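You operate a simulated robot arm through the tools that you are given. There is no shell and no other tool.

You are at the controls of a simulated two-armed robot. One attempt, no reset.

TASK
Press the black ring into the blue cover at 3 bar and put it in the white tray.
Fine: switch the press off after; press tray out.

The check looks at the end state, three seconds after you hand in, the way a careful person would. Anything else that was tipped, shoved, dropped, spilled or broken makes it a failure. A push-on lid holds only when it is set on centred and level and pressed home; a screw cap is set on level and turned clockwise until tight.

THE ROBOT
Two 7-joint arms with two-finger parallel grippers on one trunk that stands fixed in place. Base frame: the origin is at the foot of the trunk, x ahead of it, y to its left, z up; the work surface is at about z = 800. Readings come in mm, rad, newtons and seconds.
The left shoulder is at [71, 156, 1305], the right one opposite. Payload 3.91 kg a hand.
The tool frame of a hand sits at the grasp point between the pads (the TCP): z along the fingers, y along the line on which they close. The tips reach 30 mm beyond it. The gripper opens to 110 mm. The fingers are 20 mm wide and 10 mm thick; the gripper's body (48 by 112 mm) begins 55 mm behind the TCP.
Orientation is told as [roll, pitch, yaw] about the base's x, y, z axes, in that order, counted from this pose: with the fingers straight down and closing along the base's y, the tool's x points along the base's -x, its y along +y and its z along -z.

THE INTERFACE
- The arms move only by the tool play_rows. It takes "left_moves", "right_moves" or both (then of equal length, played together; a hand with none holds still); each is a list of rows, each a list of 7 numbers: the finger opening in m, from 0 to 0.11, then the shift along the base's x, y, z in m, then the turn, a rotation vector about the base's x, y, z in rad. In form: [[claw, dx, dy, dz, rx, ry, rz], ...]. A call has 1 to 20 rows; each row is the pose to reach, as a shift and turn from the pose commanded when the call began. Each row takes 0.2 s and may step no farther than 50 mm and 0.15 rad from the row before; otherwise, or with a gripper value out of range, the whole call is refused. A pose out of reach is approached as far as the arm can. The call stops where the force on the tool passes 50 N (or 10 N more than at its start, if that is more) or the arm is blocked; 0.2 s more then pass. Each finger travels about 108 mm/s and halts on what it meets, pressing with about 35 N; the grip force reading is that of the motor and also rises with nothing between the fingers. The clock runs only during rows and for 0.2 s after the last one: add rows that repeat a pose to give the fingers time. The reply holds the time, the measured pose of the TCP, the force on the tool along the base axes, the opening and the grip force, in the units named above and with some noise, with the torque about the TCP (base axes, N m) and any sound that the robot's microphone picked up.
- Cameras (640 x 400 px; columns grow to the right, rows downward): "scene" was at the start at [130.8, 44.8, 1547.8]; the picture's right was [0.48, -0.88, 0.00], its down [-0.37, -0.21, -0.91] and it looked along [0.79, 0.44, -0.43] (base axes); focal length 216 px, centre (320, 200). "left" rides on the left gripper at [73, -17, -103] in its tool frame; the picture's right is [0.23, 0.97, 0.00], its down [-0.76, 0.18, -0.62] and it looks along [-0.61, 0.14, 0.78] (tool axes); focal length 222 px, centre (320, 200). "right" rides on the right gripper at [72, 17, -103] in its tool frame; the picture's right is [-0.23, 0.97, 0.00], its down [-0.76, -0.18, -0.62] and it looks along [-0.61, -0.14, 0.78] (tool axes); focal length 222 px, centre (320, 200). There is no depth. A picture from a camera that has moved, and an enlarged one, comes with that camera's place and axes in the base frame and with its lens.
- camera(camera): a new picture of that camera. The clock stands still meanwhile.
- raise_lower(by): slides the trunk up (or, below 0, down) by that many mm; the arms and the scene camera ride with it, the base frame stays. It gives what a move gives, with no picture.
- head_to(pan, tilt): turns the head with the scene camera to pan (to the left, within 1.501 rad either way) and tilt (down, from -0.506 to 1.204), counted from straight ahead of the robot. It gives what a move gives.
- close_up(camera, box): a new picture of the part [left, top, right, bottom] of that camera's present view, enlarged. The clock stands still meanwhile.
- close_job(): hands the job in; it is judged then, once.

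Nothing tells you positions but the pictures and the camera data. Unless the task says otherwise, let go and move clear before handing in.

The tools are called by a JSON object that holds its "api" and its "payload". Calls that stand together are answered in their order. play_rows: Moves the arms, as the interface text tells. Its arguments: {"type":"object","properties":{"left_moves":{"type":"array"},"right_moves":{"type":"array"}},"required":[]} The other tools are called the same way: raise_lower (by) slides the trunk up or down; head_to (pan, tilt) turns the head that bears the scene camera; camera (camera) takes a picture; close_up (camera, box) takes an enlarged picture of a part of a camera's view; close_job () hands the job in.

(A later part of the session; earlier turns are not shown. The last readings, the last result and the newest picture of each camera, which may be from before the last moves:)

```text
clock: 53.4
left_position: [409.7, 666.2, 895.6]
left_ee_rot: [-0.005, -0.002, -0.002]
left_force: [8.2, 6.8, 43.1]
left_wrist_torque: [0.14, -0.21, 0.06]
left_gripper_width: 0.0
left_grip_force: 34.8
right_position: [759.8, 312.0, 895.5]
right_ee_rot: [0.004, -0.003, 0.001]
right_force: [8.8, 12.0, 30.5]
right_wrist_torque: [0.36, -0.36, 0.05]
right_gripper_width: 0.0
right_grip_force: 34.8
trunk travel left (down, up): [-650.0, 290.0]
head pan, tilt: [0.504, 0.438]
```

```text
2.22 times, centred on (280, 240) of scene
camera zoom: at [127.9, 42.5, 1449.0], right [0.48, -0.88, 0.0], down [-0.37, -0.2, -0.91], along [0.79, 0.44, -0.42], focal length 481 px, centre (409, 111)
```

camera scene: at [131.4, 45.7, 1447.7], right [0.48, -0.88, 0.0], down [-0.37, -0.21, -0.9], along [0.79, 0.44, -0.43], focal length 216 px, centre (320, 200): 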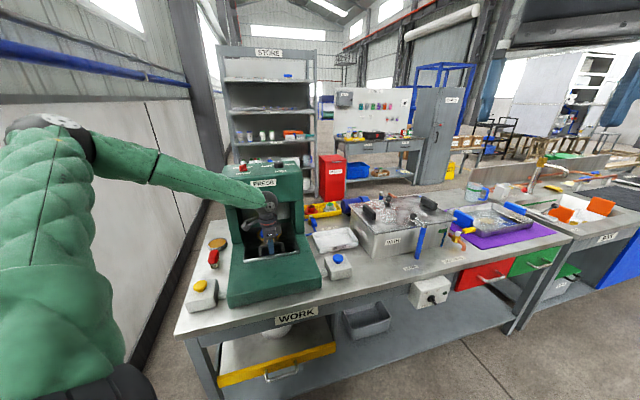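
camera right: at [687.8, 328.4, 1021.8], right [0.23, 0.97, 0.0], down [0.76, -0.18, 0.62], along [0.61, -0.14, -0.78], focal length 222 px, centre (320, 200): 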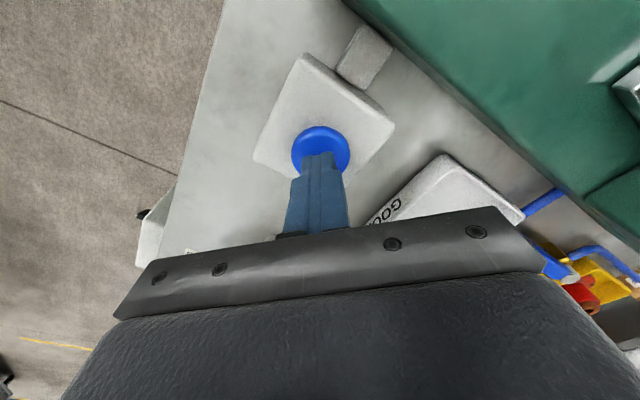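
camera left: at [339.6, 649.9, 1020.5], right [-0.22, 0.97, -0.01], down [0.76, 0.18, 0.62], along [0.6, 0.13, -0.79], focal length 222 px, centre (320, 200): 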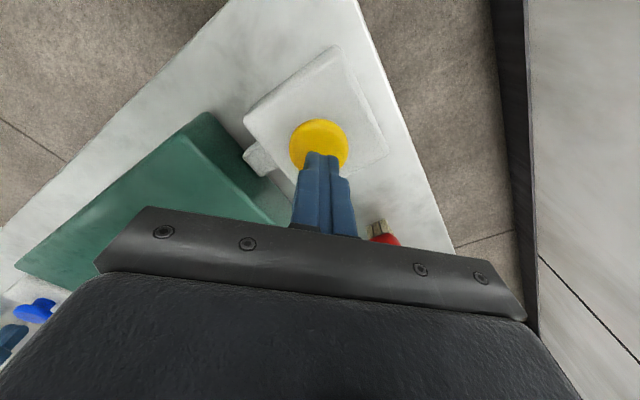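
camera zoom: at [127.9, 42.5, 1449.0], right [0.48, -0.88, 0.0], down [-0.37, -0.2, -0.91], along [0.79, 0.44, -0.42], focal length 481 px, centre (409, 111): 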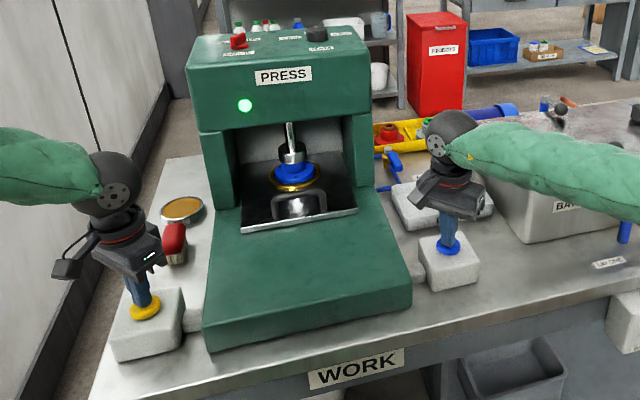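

The ram has come down onto the part. I'll hold both buttons for about two seconds and look closely.

{"api": "play_rows", "payload": {"left_moves": [[0, 0, 0, 0, 0, 0, 0], [0, 0, 0, 0, 0, 0, 0], [0, 0, 0, 0, 0, 0, 0], [0, 0, 0, 0, 0, 0, 0], [0, 0, 0, 0, 0, 0, 0], [0, 0, 0, 0, 0, 0, 0], [0, 0, 0, 0, 0, 0, 0], [0, 0, 0, 0, 0, 0, 0], [0, 0, 0, 0, 0, 0, 0], [0, 0, 0, 0, 0, 0, 0]], "right_moves": [[0, 0, 0, 0, 0, 0, 0], [0, 0, 0, 0, 0, 0, 0], [0, 0, 0, 0, 0, 0, 0], [0, 0, 0, 0, 0, 0, 0], [0, 0, 0, 0, 0, 0, 0], [0, 0, 0, 0, 0, 0, 0], [0, 0, 0, 0, 0, 0, 0], [0, 0, 0, 0, 0, 0, 0], [0, 0, 0, 0, 0, 0, 0], [0, 0, 0, 0, 0, 0, 0]]}}

{"api": "close_up", "payload": {"camera": "scene", "box": [255, 195, 325, 250]}}

```text
clock: 54.1
left_position: [409.6, 666.1, 895.5]
left_ee_rot: [-0.004, -0.007, -0.001]
left_force: [-7.3, -1.7, 35.6]
left_wrist_torque: [-0.05, 0.27, -0.18]
left_gripper_width: 0.1
left_grip_force: 34.9
right_position: [759.6, 311.0, 896.6]
right_ee_rot: [0.007, -0.006, 0.001]
right_force: [4.3, 3.1, 19.8]
right_wrist_torque: [0.08, -0.2, -0.03]
right_gripper_width: 0.0
right_grip_force: 34.7
trunk travel left (down, up): [-650.0, 290.0]
head pan, tilt: [0.504, 0.438]
stopped in row 3 (left hand): the force on the tool passed its limit at 54 N (the readings are from after the stop); the commanded pose is now the measured one
```

```text
7.27 times, centred on (290, 222) of scene
camera zoom: at [127.0, 41.5, 1447.6], right [0.48, -0.88, 0.0], down [-0.37, -0.2, -0.91], along [0.79, 0.44, -0.42], focal length 1573 px, centre (538, 36)
```

zoom: 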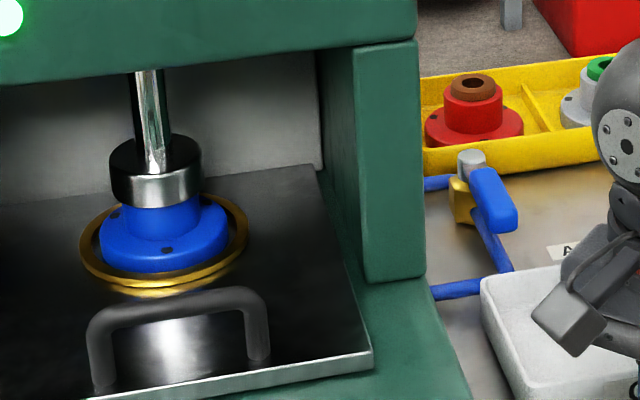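

The ram face is flush on the cover and the ring is no longer visible. I'll hold a bit longer.

{"api": "play_rows", "payload": {"left_moves": [[0, 0, 0, 0, 0, 0, 0], [0, 0, 0, 0, 0, 0, 0], [0, 0, 0, 0, 0, 0, 0], [0, 0, 0, 0, 0, 0, 0], [0, 0, 0, 0, 0, 0, 0], [0, 0, 0, 0, 0, 0, 0]], "right_moves": [[0, 0, 0, 0, 0, 0, 0], [0, 0, 0, 0, 0, 0, 0], [0, 0, 0, 0, 0, 0, 0], [0, 0, 0, 0, 0, 0, 0], [0, 0, 0, 0, 0, 0, 0], [0, 0, 0, 0, 0, 0, 0]]}}

{"api": "close_up", "payload": {"camera": "scene", "box": [255, 195, 325, 250]}}

```text
clock: 55.5
left_position: [410.4, 666.3, 894.5]
left_ee_rot: [-0.004, -0.003, -0.002]
left_force: [1.8, 5.3, 43.1]
left_wrist_torque: [0.08, 0.0, 0.07]
left_gripper_width: 0.0
left_grip_force: 35.3
right_position: [759.4, 310.5, 896.0]
right_ee_rot: [0.005, -0.004, 0.003]
right_force: [9.6, 8.6, 30.4]
right_wrist_torque: [0.27, -0.39, 0.04]
right_gripper_width: 0.0
right_grip_force: 35.2
trunk travel left (down, up): [-650.0, 290.0]
head pan, tilt: [0.504, 0.438]
```

```text
7.27 times, centred on (290, 222) of scene
camera zoom: at [127.2, 41.9, 1448.5], right [0.48, -0.88, 0.0], down [-0.37, -0.2, -0.91], along [0.79, 0.44, -0.42], focal length 1573 px, centre (538, 36)
```

zoom: 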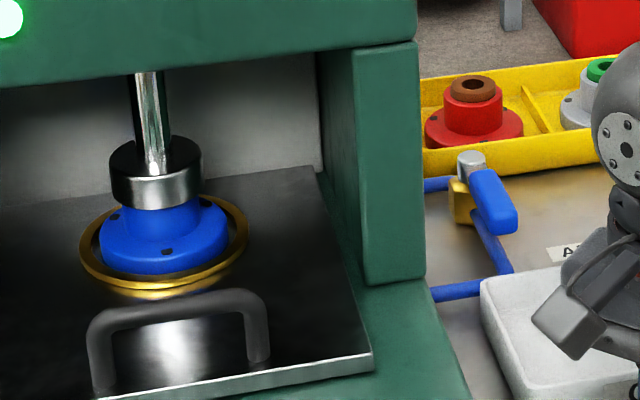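

The ram is fully down and steady. I'll lift both hands straight up to release the buttons, and check that the ram retracts.

{"api": "play_rows", "payload": {"left_moves": [[0, 0, 0, 0.02, 0, 0, 0], [0, 0, 0, 0.05, 0, 0, 0], [0, 0, 0, 0.09, 0, 0, 0], [0, 0, 0, 0.13, 0, 0, 0], [0, 0, 0, 0.15, 0, 0, 0], [0, 0, 0, 0.15, 0, 0, 0], [0, 0, 0, 0.15, 0, 0, 0]], "right_moves": [[0, 0, 0, 0.02, 0, 0, 0], [0, 0, 0, 0.05, 0, 0, 0], [0, 0, 0, 0.09, 0, 0, 0], [0, -0.01, -0.02, 0.13, 0, 0, 0], [0, -0.02, -0.04, 0.15, 0, 0, 0], [0, -0.03, -0.07, 0.17, 0, 0, 0], [0, -0.04, -0.1, 0.19, 0, 0, 0]]}}

{"api": "close_up", "payload": {"camera": "scene", "box": [255, 195, 325, 250]}}

```text
clock: 57.1
left_position: [409.7, 667.4, 1043.7]
left_ee_rot: [-0.005, 0.0, 0.0]
left_force: [-0.7, -0.4, -0.2]
left_wrist_torque: [0.05, -0.01, 0.0]
left_gripper_width: 0.0
left_grip_force: 35.4
right_position: [722.0, 212.2, 1084.3]
right_ee_rot: [0.001, -0.003, 0.001]
right_force: [-0.8, 0.0, -0.7]
right_wrist_torque: [0.02, -0.02, -0.01]
right_gripper_width: 0.0
right_grip_force: 34.6
trunk travel left (down, up): [-650.0, 290.0]
head pan, tilt: [0.504, 0.438]
```

```text
7.27 times, centred on (290, 222) of scene
camera zoom: at [129.7, 43.2, 1448.0], right [0.48, -0.88, 0.0], down [-0.37, -0.2, -0.91], along [0.79, 0.44, -0.42], focal length 1573 px, centre (538, 36)
```

zoom: 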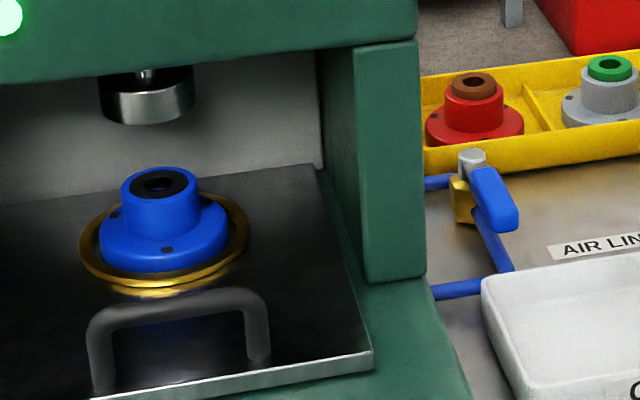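

The ring now sits flush in the cover and the ram has gone up. Next I'll bring the left hand back to the tray handle (about 692, 597, 917) to pull the tray out.

{"api": "play_rows", "payload": {"left_moves": [[0.02, 0.03, -0.029, 0, 0, 0, -0.131], [0.04, 0.06, -0.058, 0, 0, 0, -0.262], [0.05, 0.09, -0.087, 0, 0, 0, -0.393], [0.05, 0.12, -0.116, 0, 0, 0, -0.524], [0.05, 0.15, -0.145, 0, 0, 0, -0.655], [0.05, 0.18, -0.174, 0, 0, 0, -0.787], [0.05, 0.18, -0.174, -0.035, 0, 0, -0.787], [0.05, 0.18, -0.174, -0.07, 0, 0, -0.787], [0.05, 0.205, -0.149, -0.073, 0, 0, -0.787], [0.05, 0.235, -0.119, -0.073, 0, 0, -0.787], [0.05, 0.265, -0.089, -0.073, 0, 0, -0.787], [0.05, 0.283, -0.071, -0.073, 0, 0, -0.787], [0.05, 0.283, -0.071, -0.073, 0, 0, -0.787]]}}

{"api": "camera", "payload": {"camera": "left"}}

{"api": "close_up", "payload": {"camera": "scene", "box": [220, 170, 340, 270]}}

```text
clock: 60.0
left_position: [695.6, 598.0, 970.6]
left_ee_rot: [-0.006, 0.001, -0.789]
left_force: [0.0, 0.1, 0.3]
left_wrist_torque: [0.0, -0.03, 0.0]
left_gripper_width: 50.0
left_grip_force: 0.0
right_position: [723.3, 213.6, 1083.1]
right_ee_rot: [0.002, -0.002, 0.0]
right_force: [0.3, 0.3, -0.3]
right_wrist_torque: [0.01, -0.05, -0.02]
right_gripper_width: 0.0
right_grip_force: 34.8
trunk travel left (down, up): [-650.0, 290.0]
head pan, tilt: [0.504, 0.438]
```

```text
taken
camera left: at [633.7, 637.2, 1073.5], right [0.53, 0.85, -0.01], down [0.67, -0.41, 0.62], along [0.52, -0.34, -0.78], focal length 222 px, centre (320, 200)
```

left: 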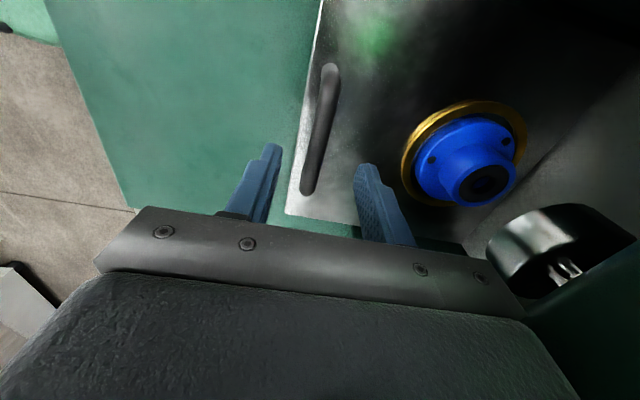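

```text
4.00 times, centred on (280, 220) of scene
camera zoom: at [130.5, 44.7, 1447.9], right [0.48, -0.88, 0.0], down [-0.37, -0.21, -0.91], along [0.79, 0.44, -0.43], focal length 865 px, centre (480, 120)
```

zoom: 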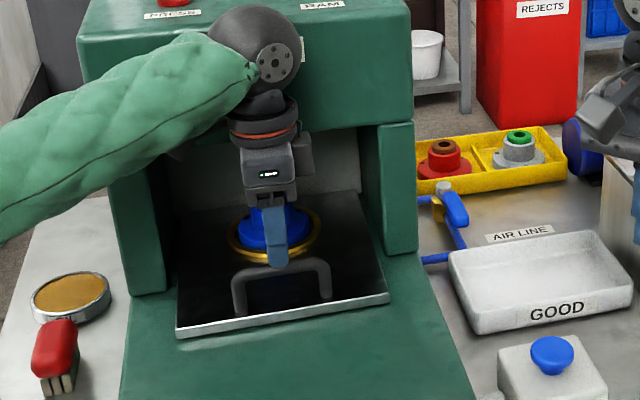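

The fingers straddle the bar again. I'll lower, close, and pull the tray out.

{"api": "play_rows", "payload": {"left_moves": [[0.05, -0.0015, -0.0015, -0.03, 0, 0, 0], [0.05, -0.0015, -0.0015, -0.056, 0, 0, 0], [0.03, -0.0015, -0.0015, -0.056, 0, 0, 0], [0.01, -0.0015, -0.0015, -0.056, 0, 0, 0], [0.005, -0.0015, -0.0015, -0.056, 0, 0, 0], [0.005, -0.0015, -0.0015, -0.056, 0, 0, 0], [0.005, -0.006, -0.006, -0.056, 0, 0, 0], [0.005, -0.013, -0.013, -0.056, 0, 0, 0], [0.005, -0.022, -0.022, -0.056, 0, 0, 0], [0.005, -0.032, -0.032, -0.056, 0, 0, 0], [0.005, -0.042, -0.042, -0.056, 0, 0, 0], [0.005, -0.052, -0.052, -0.056, 0, 0, 0], [0.005, -0.062, -0.062, -0.056, 0, 0, 0], [0.005, -0.072, -0.072, -0.056, 0, 0, 0], [0.005, -0.082, -0.082, -0.056, 0, 0, 0], [0.005, -0.092, -0.092, -0.056, 0, 0, 0], [0.005, -0.102, -0.102, -0.056, 0, 0, 0], [0.005, -0.112, -0.112, -0.056, 0, 0, 0], [0.005, -0.122, -0.122, -0.056, 0, 0, 0], [0.005, -0.13, -0.13, -0.056, 0, 0, 0]]}}

{"api": "close_up", "payload": {"camera": "scene", "box": [200, 150, 350, 310]}}

```text
clock: 64.2
left_position: [564.6, 465.9, 914.1]
left_ee_rot: [-0.006, 0.002, -0.79]
left_force: [8.6, -6.7, 28.3]
left_wrist_torque: [-0.05, -0.1, 0.23]
left_gripper_width: 13.7
left_grip_force: 45.2
right_position: [722.7, 211.2, 1083.1]
right_ee_rot: [0.004, -0.001, 0.003]
right_force: [-0.6, -0.2, 0.3]
right_wrist_torque: [-0.03, 0.01, 0.02]
right_gripper_width: 0.2
right_grip_force: 34.9
trunk travel left (down, up): [-650.0, 290.0]
head pan, tilt: [0.504, 0.438]
```

```text
2.50 times, centred on (275, 230) of scene
camera zoom: at [129.7, 42.8, 1448.1], right [0.48, -0.88, 0.0], down [-0.37, -0.2, -0.91], along [0.79, 0.44, -0.42], focal length 541 px, centre (432, 125)
```

zoom: 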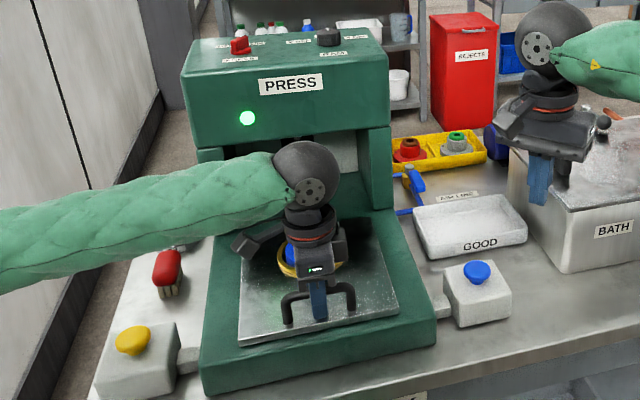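

The tray is nearly out, with about 18 mm left. I'll pull gently until it stops at the front.

{"api": "play_rows", "payload": {"left_moves": [[0.005, -0.003, -0.003, 0, 0, 0, 0], [0.005, -0.006, -0.006, 0, 0, 0, 0], [0.005, -0.009, -0.009, 0, 0, 0, 0], [0.005, -0.0115, -0.0115, 0, 0, 0, 0], [0.005, -0.014, -0.014, 0, 0, 0, 0], [0.005, -0.016, -0.016, 0, 0, 0, 0]]}}

```text
clock: 65.6
left_position: [553.8, 453.8, 912.3]
left_ee_rot: [-0.002, -0.001, -0.782]
left_force: [15.9, 1.6, 0.2]
left_wrist_torque: [0.01, 0.09, -0.14]
left_gripper_width: 13.9
left_grip_force: 45.0
right_position: [723.3, 212.6, 1082.4]
right_ee_rot: [0.002, 0.001, 0.0]
right_force: [0.0, -0.1, 0.5]
right_wrist_torque: [0.02, 0.02, -0.03]
right_gripper_width: 0.0
right_grip_force: 35.2
trunk travel left (down, up): [-650.0, 290.0]
head pan, tilt: [0.504, 0.438]
stopped in row 6 (left hand): the force on the tool passed its limit at 54 N (the readings are from after the stop); the commanded pose is now the measured one
```

The tray is at its front stop. I'll release the handle and rise, then look down at the cover.

{"api": "play_rows", "payload": {"left_moves": [[0.03, 0, 0, 0, 0, 0, 0], [0.05, 0, 0, 0, 0, 0, 0], [0.07, 0, 0, 0.04, 0, 0, 0], [0.08, 0, 0, 0.08, 0, 0, 0], [0.08, 0.02, 0.02, 0.12, 0, 0, 0], [0.08, 0.05, 0.05, 0.13, 0, 0, 0], [0.08, 0.07, 0.07, 0.13, 0, 0, 0], [0.08, 0.07, 0.07, 0.13, 0, 0, 0]]}}

{"api": "camera", "payload": {"camera": "left"}}

{"api": "close_up", "payload": {"camera": "scene", "box": [200, 190, 350, 310]}}

```text
clock: 67.4
left_position: [623.2, 525.5, 1045.3]
left_ee_rot: [-0.001, -0.003, -0.786]
left_force: [-0.6, -0.6, 0.8]
left_wrist_torque: [-0.02, 0.02, 0.02]
left_gripper_width: 80.0
left_grip_force: 0.1
right_position: [722.0, 213.3, 1083.2]
right_ee_rot: [0.002, 0.001, 0.002]
right_force: [-1.0, -0.3, 0.7]
right_wrist_torque: [-0.01, 0.0, 0.04]
right_gripper_width: 0.1
right_grip_force: 35.1
trunk travel left (down, up): [-650.0, 290.0]
head pan, tilt: [0.504, 0.438]
```

```text
taken
camera left: at [560.9, 564.7, 1147.6], right [0.53, 0.85, 0.0], down [0.66, -0.41, 0.62], along [0.53, -0.33, -0.78], focal length 222 px, centre (320, 200)
```

left: 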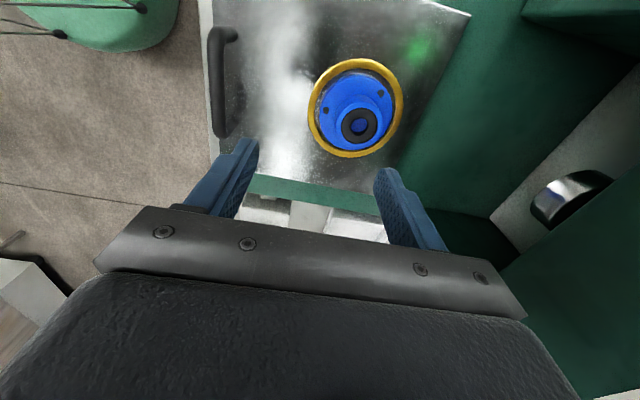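

```text
3.33 times, centred on (275, 250) of scene
camera zoom: at [130.4, 44.6, 1447.9], right [0.48, -0.88, 0.0], down [-0.37, -0.21, -0.91], along [0.79, 0.44, -0.43], focal length 721 px, centre (470, 33)
```

zoom: 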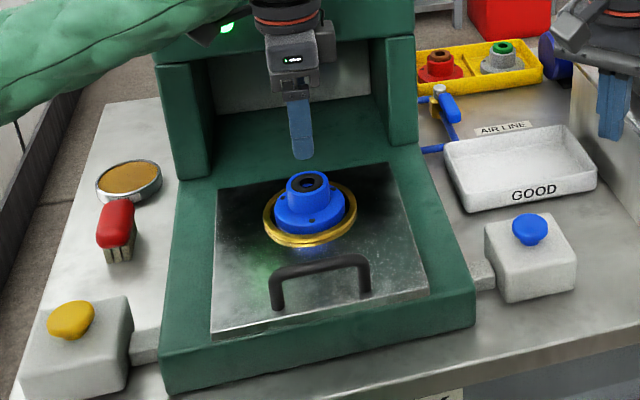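

{"api": "close_up", "payload": {"camera": "left", "box": [300, 50, 420, 170]}}

{"api": "close_up", "payload": {"camera": "scene", "box": [250, 220, 320, 270]}}

```text
3.33 times, centred on (360, 110) of left
camera zoom: at [560.9, 564.7, 1147.6], right [0.53, 0.85, 0.0], down [0.66, -0.41, 0.62], along [0.53, -0.33, -0.78], focal length 740 px, centre (187, 500)
```

zoom: 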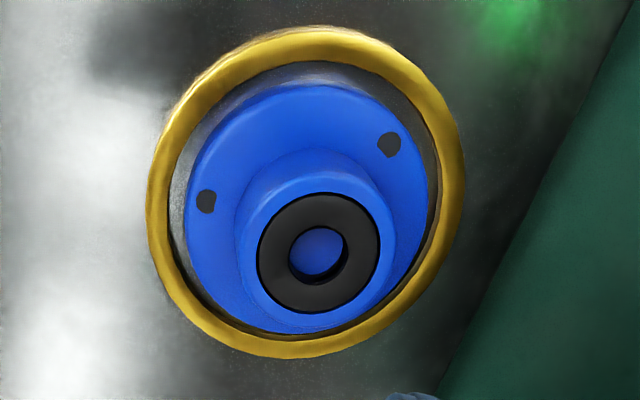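

```text
8.00 times, centred on (285, 245) of scene
camera zoom: at [130.4, 44.6, 1447.9], right [0.48, -0.88, 0.0], down [-0.37, -0.21, -0.91], along [0.79, 0.44, -0.43], focal length 1730 px, centre (600, -160)
```

zoom: 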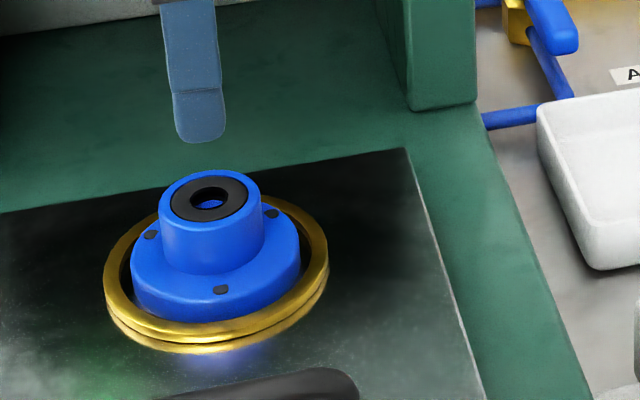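

The ring is flush and level in the cover, whose hub centre is at (653, 555.3) with its top at z ≈ 921. I'll move above it, then descend to grip the hub.

{"api": "play_rows", "payload": {"left_moves": [[0.08, 0.015, 0.015, -0.02, 0, 0, 0], [0.08, 0.0291, 0.03, -0.04, 0, 0, 0], [0.08, 0.0291, 0.03, -0.065, 0, 0, 0], [0.08, 0.0291, 0.03, -0.085, 0, 0, 0], [0.08, 0.0291, 0.03, -0.085, 0, 0, 0]]}}

{"api": "close_up", "payload": {"camera": "left", "box": [200, 60, 440, 220]}}

{"api": "close_up", "payload": {"camera": "scene", "box": [250, 220, 320, 270]}}

```text
clock: 68.6
left_position: [650.7, 554.9, 958.3]
left_ee_rot: [-0.002, -0.002, -0.786]
left_force: [-0.2, 0.2, -0.3]
left_wrist_torque: [0.0, -0.01, 0.02]
left_gripper_width: 79.9
left_grip_force: 0.1
right_position: [723.0, 212.7, 1082.7]
right_ee_rot: [0.002, -0.002, 0.0]
right_force: [0.0, -0.1, 0.2]
right_wrist_torque: [0.03, 0.04, -0.03]
right_gripper_width: 0.0
right_grip_force: 35.0
trunk travel left (down, up): [-650.0, 290.0]
head pan, tilt: [0.504, 0.438]
```

```text
2.50 times, centred on (320, 140) of left
camera zoom: at [588.3, 593.5, 1061.0], right [0.53, 0.85, 0.0], down [0.66, -0.41, 0.62], along [0.53, -0.33, -0.78], focal length 555 px, centre (320, 350)
```

zoom: 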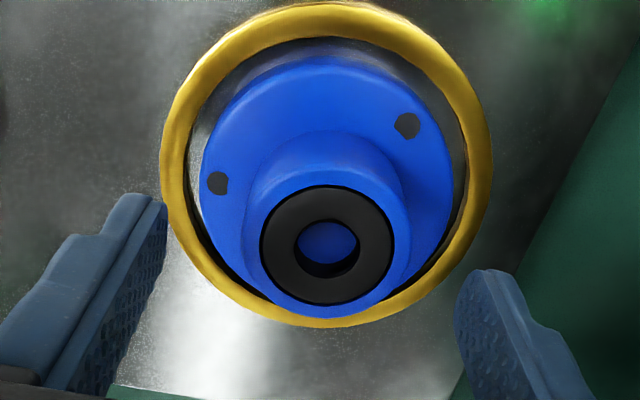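

```text
8.00 times, centred on (285, 245) of scene
camera zoom: at [130.7, 44.6, 1447.8], right [0.48, -0.88, 0.0], down [-0.37, -0.21, -0.91], along [0.79, 0.44, -0.43], focal length 1730 px, centre (600, -160)
```

zoom: 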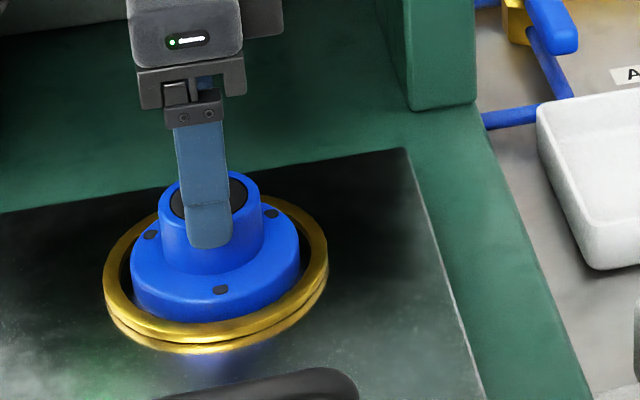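

Aligned within about a millimetre. I'll descend and grip the hub.

{"api": "play_rows", "payload": {"left_moves": [[0.08, 0.001, 0.001, -0.015, 0, 0, 0], [0.08, 0.001, 0.001, -0.03, 0, 0, 0], [0.06, 0.001, 0.001, -0.03, 0, 0, 0], [0.04, 0.001, 0.001, -0.03, 0, 0, 0], [0.035, 0.001, 0.001, -0.03, 0, 0, 0], [0.035, 0.001, 0.001, -0.03, 0, 0, 0]]}}

{"api": "close_up", "payload": {"camera": "scene", "box": [250, 220, 320, 270]}}

{"api": "close_up", "payload": {"camera": "left", "box": [200, 60, 440, 220]}}

```text
clock: 70.0
left_position: [652.8, 555.0, 929.3]
left_ee_rot: [-0.002, -0.001, -0.784]
left_force: [1.7, 1.0, 0.4]
left_wrist_torque: [0.0, -0.12, 0.04]
left_gripper_width: 48.4
left_grip_force: 35.2
right_position: [721.7, 213.2, 1082.3]
right_ee_rot: [0.001, 0.001, 0.001]
right_force: [0.4, 0.4, -0.4]
right_wrist_torque: [0.0, 0.02, -0.01]
right_gripper_width: 0.0
right_grip_force: 34.9
trunk travel left (down, up): [-650.0, 290.0]
head pan, tilt: [0.504, 0.438]
```

```text
8.00 times, centred on (285, 245) of scene
camera zoom: at [130.9, 44.9, 1447.8], right [0.48, -0.88, 0.0], down [-0.37, -0.21, -0.9], along [0.79, 0.44, -0.43], focal length 1730 px, centre (600, -160)
```

zoom: 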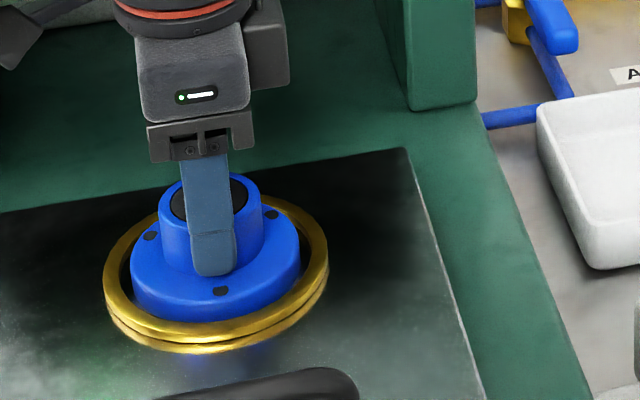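

```text
2.50 times, centred on (320, 140) of left
camera zoom: at [589.9, 593.8, 1031.2], right [0.53, 0.85, 0.0], down [0.66, -0.41, 0.62], along [0.53, -0.33, -0.78], focal length 555 px, centre (320, 350)
```

zoom: 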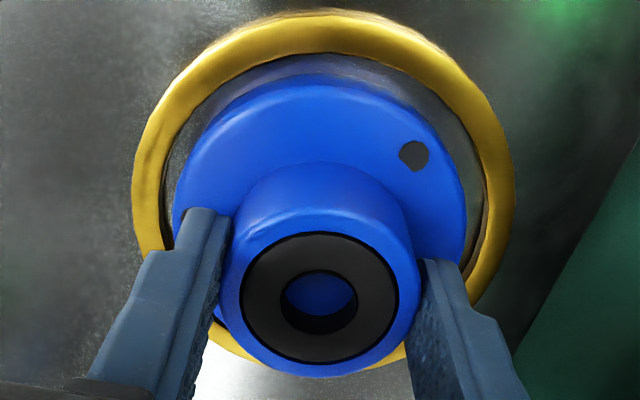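

The hub is gripped at 48 mm. I'll lift straight up slowly.

{"api": "play_rows", "payload": {"left_moves": [[0.035, 0, 0, 0.006, 0, 0, 0], [0.035, 0, 0, 0.014, 0, 0, 0], [0.035, 0, 0, 0.024, 0, 0, 0], [0.035, 0, 0, 0.036, 0, 0, 0], [0.035, 0, 0, 0.05, 0, 0, 0], [0.035, 0, 0, 0.065, 0, 0, 0], [0.035, 0, 0, 0.08, 0, 0, 0], [0.035, 0, 0, 0.09, 0, 0, 0], [0.035, 0, 0, 0.09, 0, 0, 0]]}}

{"api": "close_up", "payload": {"camera": "scene", "box": [230, 190, 370, 290]}}

{"api": "close_up", "payload": {"camera": "left", "box": [200, 60, 440, 220]}}

{"api": "camera", "payload": {"camera": "right"}}

```text
clock: 72.0
left_position: [651.8, 554.7, 1019.1]
left_ee_rot: [-0.002, 0.0, -0.785]
left_force: [0.2, -0.4, -2.6]
left_wrist_torque: [0.02, 0.0, 0.04]
left_gripper_width: 48.4
left_grip_force: 34.9
right_position: [722.0, 213.5, 1083.0]
right_ee_rot: [0.002, 0.0, 0.0]
right_force: [-0.2, 0.0, 0.0]
right_wrist_torque: [0.01, 0.0, -0.06]
right_gripper_width: 0.0
right_grip_force: 34.8
trunk travel left (down, up): [-650.0, 290.0]
head pan, tilt: [0.504, 0.438]
```

```text
4.00 times, centred on (300, 240) of scene
camera zoom: at [131.0, 45.1, 1447.8], right [0.48, -0.88, 0.0], down [-0.37, -0.21, -0.9], along [0.79, 0.44, -0.43], focal length 865 px, centre (400, 40)
```

zoom: 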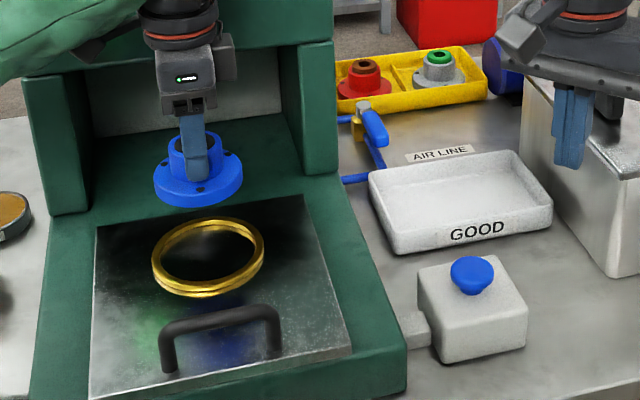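

```text
2.50 times, centred on (320, 140) of left
camera zoom: at [588.7, 593.6, 1121.2], right [0.53, 0.85, 0.0], down [0.67, -0.41, 0.62], along [0.53, -0.33, -0.78], focal length 555 px, centre (320, 350)
```

zoom: 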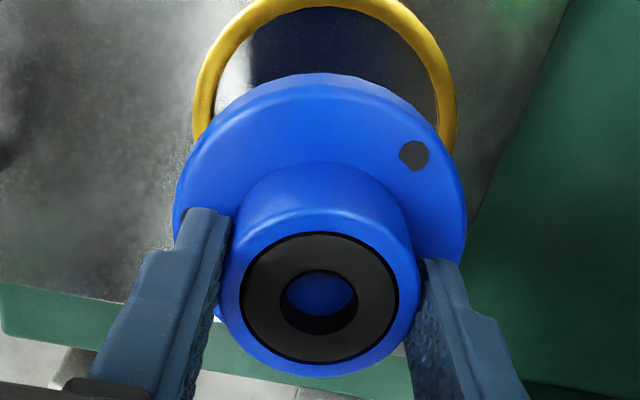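

```text
taken
camera right: at [650.3, 229.9, 1186.3], right [0.23, 0.97, 0.0], down [0.76, -0.18, 0.62], along [0.61, -0.14, -0.78], focal length 222 px, centre (320, 200)
```

right: 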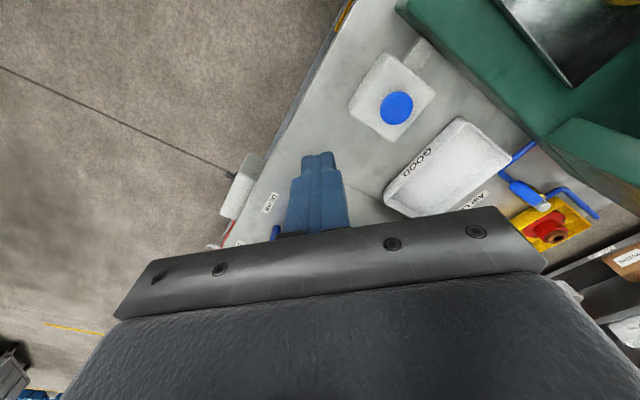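

The cover is lifted cleanly with the ring in it. I'll zoom in to locate the GOOD tray's floor and rim exactly.

{"api": "close_up", "payload": {"camera": "right", "box": [360, 90, 540, 220]}}

{"api": "close_up", "payload": {"camera": "scene", "box": [305, 220, 385, 270]}}

```text
3.08 times, centred on (450, 155) of right
camera zoom: at [650.3, 229.9, 1186.3], right [0.23, 0.97, 0.0], down [0.76, -0.18, 0.62], along [0.61, -0.14, -0.78], focal length 684 px, centre (-80, 338)
```

zoom: 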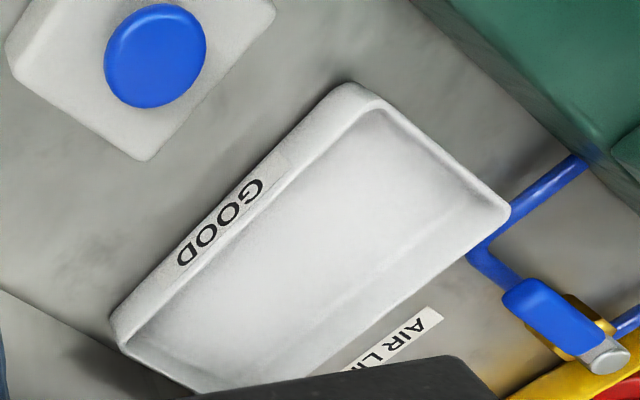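

```text
8.00 times, centred on (345, 245) of scene
camera zoom: at [131.0, 45.1, 1447.8], right [0.48, -0.88, 0.0], down [-0.37, -0.21, -0.9], along [0.79, 0.44, -0.43], focal length 1730 px, centre (120, -160)
```

zoom: 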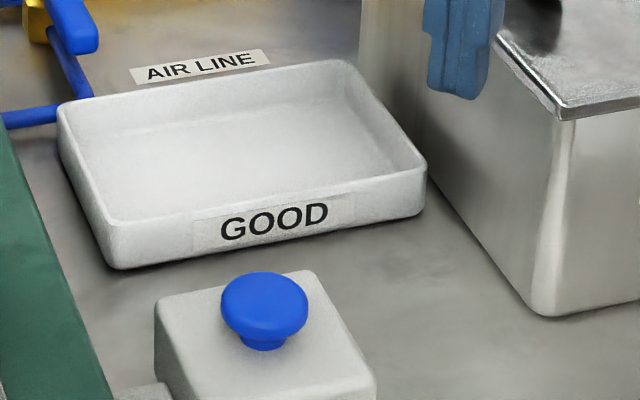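

The tray's centre is about (944, 411), its floor near z 803 and its rim near z 828. I'll retract the right arm and carry the cover over to about (915.5, 428), inside the tray's near half.

{"api": "play_rows", "payload": {"right_moves": [[0, -0.02, -0.03, 0.02, 0, 0, 0], [0, -0.045, -0.06, 0.04, 0, 0, 0], [0, -0.07, -0.09, 0.06, 0, 0, 0], [0, -0.09, -0.125, 0.07, 0, 0, 0], [0, -0.115, -0.16, 0.07, 0, 0, 0], [0, -0.14, -0.195, 0.07, 0, 0, 0], [0, -0.16, -0.23, 0.07, 0, 0, 0], [0, -0.18, -0.26, 0.07, 0, 0, 0]]}}

{"api": "play_rows", "payload": {"left_moves": [[0.035, 0.015, -0.008, 0.005, 0, 0, 0], [0.035, 0.045, -0.022, 0.01, 0, 0, 0], [0.035, 0.075, -0.036, 0.01, 0, 0, 0], [0.035, 0.105, -0.051, 0.01, 0, 0, 0], [0.035, 0.135, -0.065, 0.01, 0, 0, 0], [0.035, 0.165, -0.08, 0.01, 0, 0, 0], [0.035, 0.195, -0.094, 0.01, 0, 0, 0], [0.035, 0.225, -0.108, 0.01, 0, 0, 0], [0.035, 0.25, -0.12, 0.01, 0, 0, 0], [0.035, 0.2637, -0.127, 0.01, 0, 0, 0], [0.035, 0.2637, -0.127, 0.01, 0, 0, 0]]}}

{"api": "camera", "payload": {"camera": "left"}}

{"api": "close_up", "payload": {"camera": "scene", "box": [230, 190, 390, 290]}}

```text
clock: 73.8
left_position: [650.3, 553.4, 1020.5]
left_ee_rot: [0.001, 0.0, -0.784]
left_force: [0.8, -0.5, -3.5]
left_wrist_torque: [-0.05, 0.02, -0.02]
left_gripper_width: 48.3
left_grip_force: 34.7
right_position: [541.3, -45.6, 1150.7]
right_ee_rot: [0.002, -0.001, 0.001]
right_force: [0.1, 0.3, 0.4]
right_wrist_torque: [-0.01, -0.01, 0.0]
right_gripper_width: 0.1
right_grip_force: 35.2
trunk travel left (down, up): [-650.0, 290.0]
head pan, tilt: [0.504, 0.438]
```

```text
clock: 76.2
left_position: [916.0, 429.4, 1027.5]
left_ee_rot: [-0.002, 0.0, -0.786]
left_force: [0.1, 0.9, -2.3]
left_wrist_torque: [0.02, 0.04, 0.0]
left_gripper_width: 48.4
left_grip_force: 34.7
right_position: [543.4, -44.5, 1151.6]
right_ee_rot: [0.003, 0.001, -0.001]
right_force: [-0.4, 0.0, 0.3]
right_wrist_torque: [0.0, -0.01, -0.02]
right_gripper_width: 0.0
right_grip_force: 35.2
trunk travel left (down, up): [-650.0, 290.0]
head pan, tilt: [0.504, 0.438]
```

```text
taken
camera left: at [853.7, 468.0, 1130.5], right [0.53, 0.85, 0.0], down [0.66, -0.41, 0.62], along [0.53, -0.33, -0.78], focal length 222 px, centre (320, 200)
```

left: 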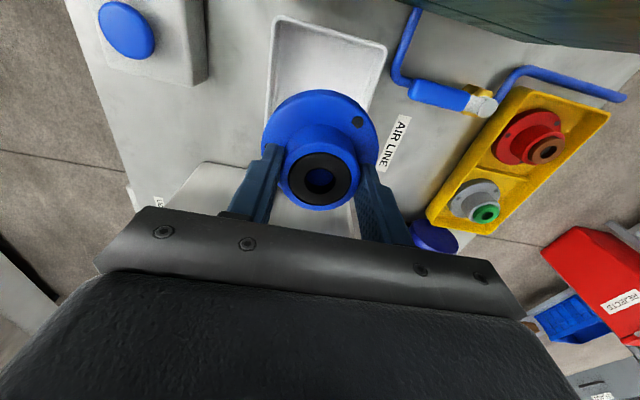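

```text
4.00 times, centred on (310, 240) of scene
camera zoom: at [131.0, 44.9, 1447.8], right [0.48, -0.88, 0.0], down [-0.37, -0.21, -0.9], along [0.79, 0.44, -0.43], focal length 865 px, centre (360, 40)
```

zoom: 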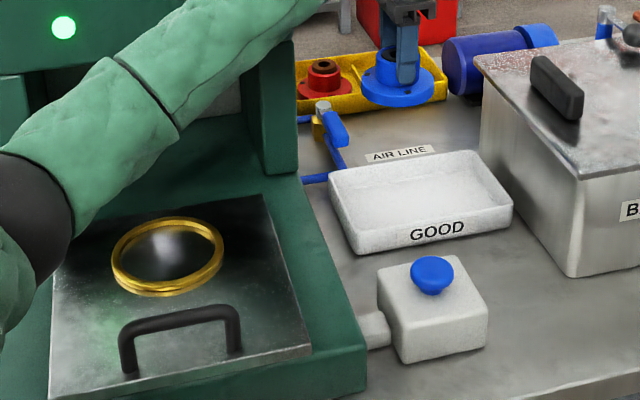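

The cover is above the tray. I'll lower most of the way and check the clearance.

{"api": "play_rows", "payload": {"left_moves": [[0.035, 0, 0, -0.02, 0, 0, 0], [0.035, 0, 0, -0.045, 0, 0, 0], [0.035, 0, 0, -0.07, 0, 0, 0], [0.035, 0, 0, -0.095, 0, 0, 0], [0.035, 0, 0, -0.115, 0, 0, 0], [0.035, 0, 0, -0.13, 0, 0, 0], [0.035, 0, 0, -0.135, 0, 0, 0], [0.035, 0, 0, -0.135, 0, 0, 0]]}}

{"api": "camera", "payload": {"camera": "left"}}

{"api": "close_up", "payload": {"camera": "scene", "box": [230, 190, 390, 290]}}

```text
clock: 78.0
left_position: [915.4, 427.1, 893.6]
left_ee_rot: [-0.002, 0.0, -0.786]
left_force: [-0.4, 0.2, -2.7]
left_wrist_torque: [0.0, 0.05, -0.03]
left_gripper_width: 48.4
left_grip_force: 35.5
right_position: [542.0, -43.6, 1150.7]
right_ee_rot: [0.002, 0.001, 0.002]
right_force: [-0.1, 0.6, -0.8]
right_wrist_torque: [-0.02, -0.01, -0.01]
right_gripper_width: 0.0
right_grip_force: 35.2
trunk travel left (down, up): [-650.0, 290.0]
head pan, tilt: [0.504, 0.438]
```

```text
taken
camera left: at [852.7, 466.7, 996.2], right [0.53, 0.85, 0.0], down [0.66, -0.41, 0.62], along [0.53, -0.33, -0.78], focal length 222 px, centre (320, 200)
```

left: 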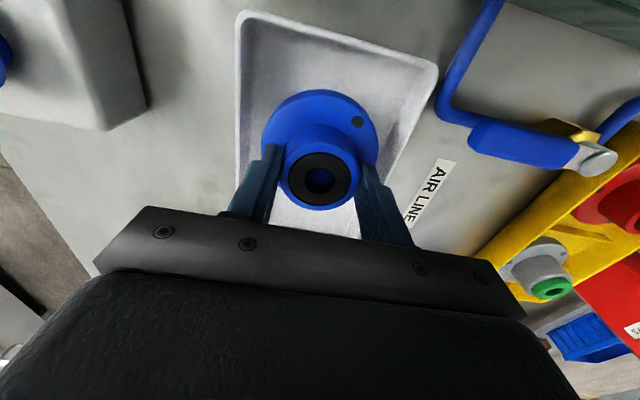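

```text
4.00 times, centred on (310, 240) of scene
camera zoom: at [131.2, 44.7, 1447.8], right [0.48, -0.88, 0.0], down [-0.37, -0.21, -0.9], along [0.79, 0.44, -0.43], focal length 865 px, centre (360, 40)
```

zoom: 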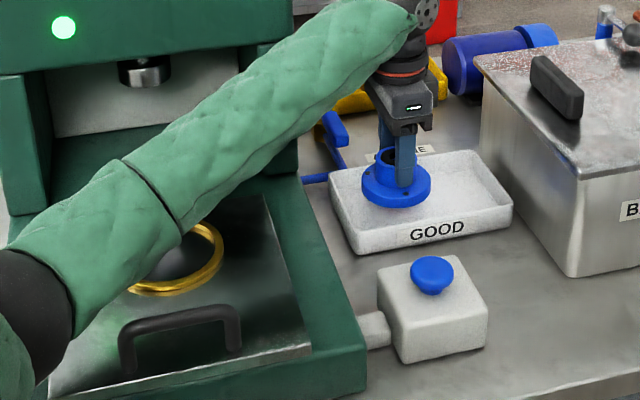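

The flange is inside the rim all around. I'll lower the last bit gently.

{"api": "play_rows", "payload": {"left_moves": [[0.035, 0, 0, -0.008, 0, 0, 0], [0.035, 0, 0, -0.015, 0, 0, 0], [0.035, 0, 0, -0.02, 0, 0, 0], [0.035, 0, 0, -0.024, 0, 0, 0], [0.035, 0, 0, -0.024, 0, 0, 0]]}}

{"api": "close_up", "payload": {"camera": "scene", "box": [305, 205, 385, 265]}}

{"api": "close_up", "payload": {"camera": "left", "box": [220, 0, 460, 220]}}

```text
clock: 79.2
left_position: [913.8, 428.7, 873.0]
left_ee_rot: [0.001, -0.001, -0.784]
left_force: [0.2, 0.3, -2.7]
left_wrist_torque: [-0.01, 0.0, -0.04]
left_gripper_width: 48.2
left_grip_force: 35.3
right_position: [541.6, -43.3, 1152.8]
right_ee_rot: [0.001, -0.003, 0.001]
right_force: [0.0, 0.5, -0.3]
right_wrist_torque: [0.02, 0.03, 0.01]
right_gripper_width: 0.1
right_grip_force: 35.1
trunk travel left (down, up): [-650.0, 290.0]
head pan, tilt: [0.504, 0.438]
```

```text
6.67 times, centred on (345, 235) of scene
camera zoom: at [129.3, 43.9, 1448.8], right [0.48, -0.88, 0.0], down [-0.37, -0.2, -0.91], along [0.79, 0.44, -0.42], focal length 1442 px, centre (153, -33)
```

zoom: 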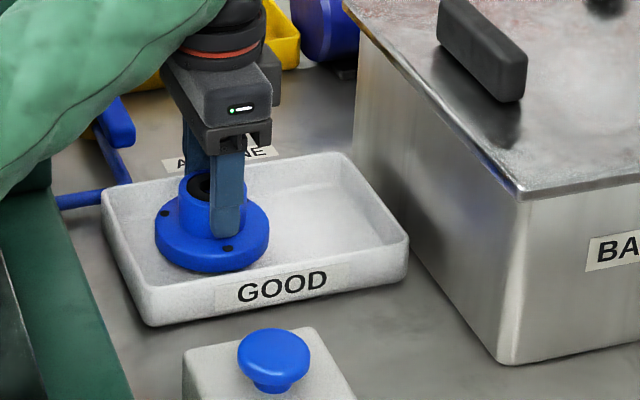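

```text
1.82 times, centred on (340, 110) of left
camera zoom: at [851.6, 467.5, 976.1], right [0.53, 0.85, 0.0], down [0.66, -0.41, 0.63], along [0.53, -0.33, -0.78], focal length 404 px, centre (284, 364)
```

zoom: 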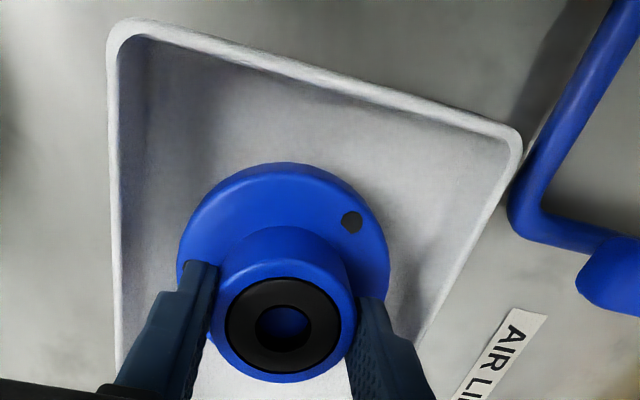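

{"api": "play_rows", "payload": {"left_moves": [[0.035, 0, 0, -0.002, 0, 0, 0], [0.035, 0, 0, -0.004, 0, 0, 0], [0.035, 0, 0, -0.006, 0, 0, 0], [0.035, 0, 0, -0.007, 0, 0, 0], [0.035, 0, 0, -0.007, 0, 0, 0]]}}

{"api": "close_up", "payload": {"camera": "scene", "box": [305, 205, 385, 265]}}

```text
clock: 80.4
left_position: [913.4, 432.6, 876.0]
left_ee_rot: [0.011, -0.004, -0.781]
left_force: [-0.1, 0.4, -2.6]
left_wrist_torque: [-0.02, 0.01, 0.02]
left_gripper_width: 48.0
left_grip_force: 35.3
right_position: [537.9, -44.8, 1153.8]
right_ee_rot: [0.001, -0.005, 0.0]
right_force: [-0.7, -0.5, 0.4]
right_wrist_torque: [0.0, 0.0, -0.02]
right_gripper_width: 0.1
right_grip_force: 35.1
trunk travel left (down, up): [-650.0, 290.0]
head pan, tilt: [0.504, 0.438]
```

```text
6.67 times, centred on (345, 235) of scene
camera zoom: at [124.9, 43.9, 1449.2], right [0.48, -0.88, 0.0], down [-0.37, -0.2, -0.91], along [0.79, 0.44, -0.42], focal length 1442 px, centre (153, -33)
```

zoom: 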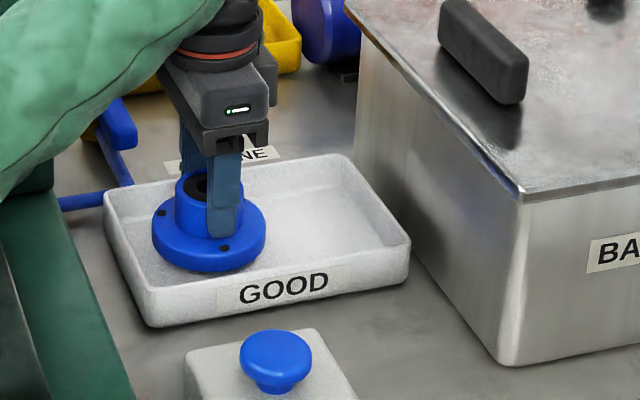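

The hand did not descend and the whole robot is being pushed slightly, so the arm itself must be touching something. I'll raise at once and look.

{"api": "play_rows", "payload": {"left_moves": [[0.035, 0, 0, 0.01, 0, 0, 0], [0.035, 0, 0, 0.025, 0, 0, 0], [0.035, 0, 0, 0.04, 0, 0, 0], [0.035, 0, 0, 0.04, 0, 0, 0]]}}

{"api": "camera", "payload": {"camera": "scene"}}

{"api": "close_up", "payload": {"camera": "scene", "box": [150, 190, 310, 330]}}

{"api": "camera", "payload": {"camera": "right"}}

```text
clock: 81.4
left_position: [914.4, 424.0, 904.8]
left_ee_rot: [0.0, -0.003, -0.789]
left_force: [0.2, 0.3, -2.5]
left_wrist_torque: [0.02, -0.03, -0.01]
left_gripper_width: 48.4
left_grip_force: 34.8
right_position: [540.3, -43.8, 1152.3]
right_ee_rot: [0.001, -0.004, -0.001]
right_force: [0.3, 0.1, -0.4]
right_wrist_torque: [-0.01, 0.01, 0.0]
right_gripper_width: 0.0
right_grip_force: 35.5
trunk travel left (down, up): [-650.0, 290.0]
head pan, tilt: [0.504, 0.438]
```

```text
taken
camera scene: at [126.9, 43.8, 1447.9], right [0.48, -0.88, 0.0], down [-0.37, -0.2, -0.91], along [0.79, 0.44, -0.42], focal length 216 px, centre (320, 200)
```

scene: 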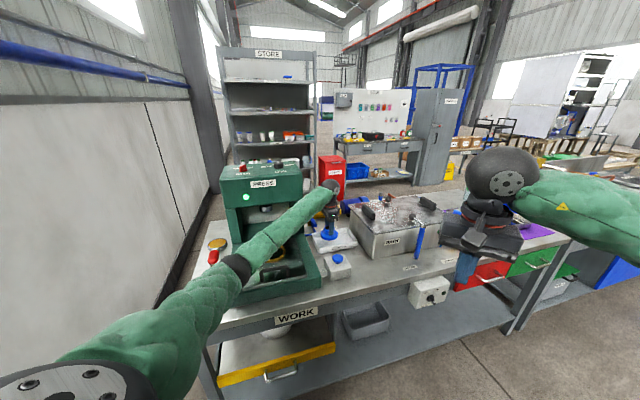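

```text
2.86 times, centred on (230, 260) of scene
camera zoom: at [126.9, 43.8, 1447.9], right [0.48, -0.88, 0.0], down [-0.37, -0.2, -0.91], along [0.79, 0.44, -0.42], focal length 618 px, centre (577, 29)
```

zoom: 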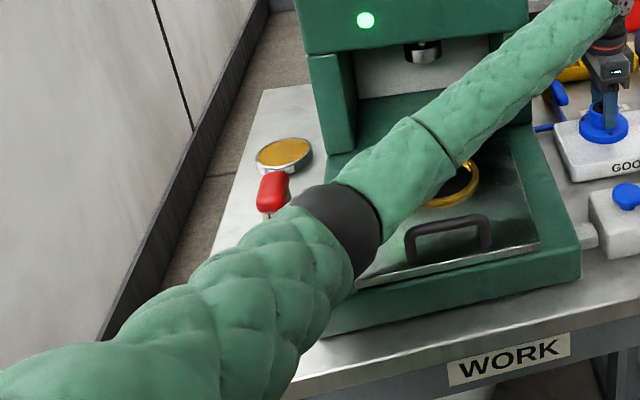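

```text
taken
camera right: at [467.2, -28.2, 1255.2], right [0.23, 0.97, 0.0], down [0.76, -0.18, 0.63], along [0.61, -0.14, -0.78], focal length 222 px, centre (320, 200)
```

right: 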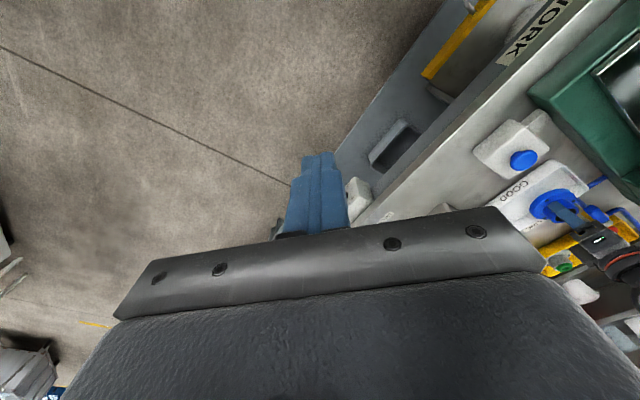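

The left elbow has sagged low over the press bed. Raising the trunk will lift the elbow and straighten the arm, so I'll raise it by 110 mm with the cover held.

{"api": "raise_lower", "payload": {"by": 110}}

{"api": "camera", "payload": {"camera": "scene"}}

{"api": "close_up", "payload": {"camera": "scene", "box": [180, 190, 340, 330]}}

```text
clock: 82.8
left_position: [916.9, 428.2, 1011.4]
left_ee_rot: [-0.002, -0.001, -0.785]
left_force: [0.9, 0.6, -2.3]
left_wrist_torque: [0.04, 0.0, 0.01]
left_gripper_width: 48.4
left_grip_force: 35.2
right_position: [543.8, -43.8, 1260.2]
right_ee_rot: [0.002, 0.001, 0.003]
right_force: [0.8, 0.5, -0.3]
right_wrist_torque: [0.0, 0.04, 0.02]
right_gripper_width: 0.1
right_grip_force: 35.1
trunk travel left (down, up): [-760.0, 180.0]
head pan, tilt: [0.504, 0.438]
```

```text
taken
camera scene: at [132.0, 44.6, 1557.6], right [0.48, -0.88, 0.0], down [-0.37, -0.21, -0.9], along [0.79, 0.44, -0.43], focal length 216 px, centre (320, 200)
```

scene: 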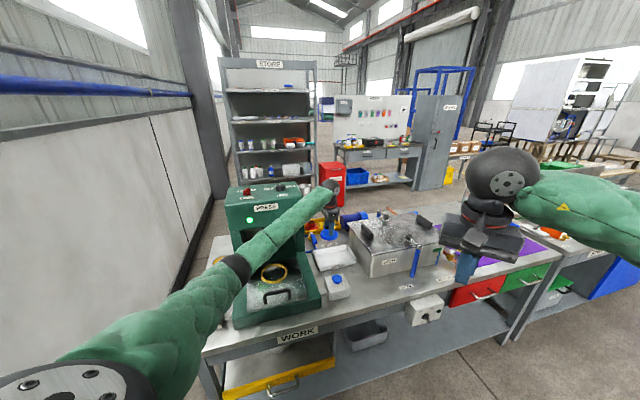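

```text
2.86 times, centred on (260, 260) of scene
camera zoom: at [132.0, 44.6, 1557.6], right [0.48, -0.88, 0.0], down [-0.37, -0.21, -0.9], along [0.79, 0.44, -0.43], focal length 618 px, centre (491, 29)
```

zoom: 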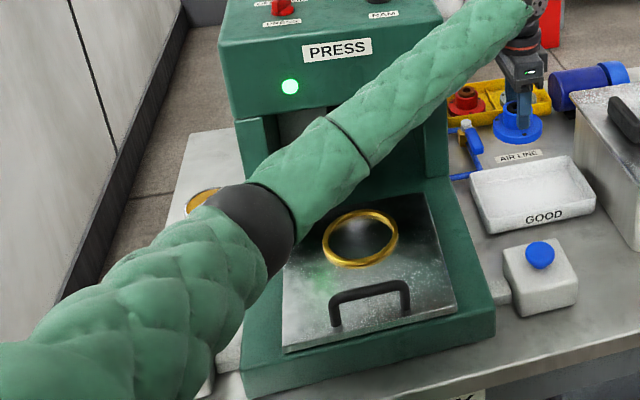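

The robot's pose is back to normal and nothing looks disturbed. I'll lower the cover again in stages, watching the elbow.

{"api": "play_rows", "payload": {"left_moves": [[0.035, 0, 0, -0.02, 0, 0, 0], [0.035, 0, 0, -0.045, 0, 0, 0], [0.035, 0, 0, -0.07, 0, 0, 0], [0.035, 0, 0, -0.095, 0, 0, 0], [0.035, 0, 0, -0.105, 0, 0, 0], [0.035, 0, 0, -0.105, 0, 0, 0]]}}

{"api": "close_up", "payload": {"camera": "scene", "box": [180, 190, 400, 330]}}

```text
clock: 84.2
left_position: [917.5, 427.1, 906.4]
left_ee_rot: [-0.002, 0.0, -0.783]
left_force: [0.4, -0.3, -2.6]
left_wrist_torque: [-0.03, -0.01, -0.02]
left_gripper_width: 48.4
left_grip_force: 35.2
right_position: [542.4, -42.2, 1260.7]
right_ee_rot: [0.001, 0.0, 0.001]
right_force: [-0.4, -0.1, 0.7]
right_wrist_torque: [0.0, -0.03, 0.0]
right_gripper_width: 0.0
right_grip_force: 34.3
trunk travel left (down, up): [-760.0, 180.0]
head pan, tilt: [0.504, 0.438]
```

```text
2.86 times, centred on (290, 260) of scene
camera zoom: at [131.2, 44.6, 1557.8], right [0.48, -0.88, 0.0], down [-0.37, -0.21, -0.9], along [0.79, 0.44, -0.43], focal length 618 px, centre (406, 29)
```

zoom: 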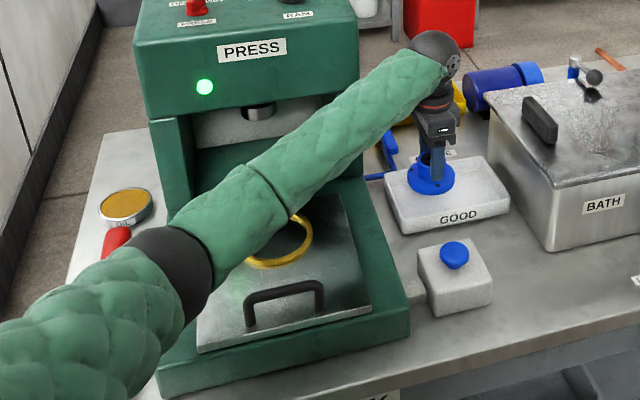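

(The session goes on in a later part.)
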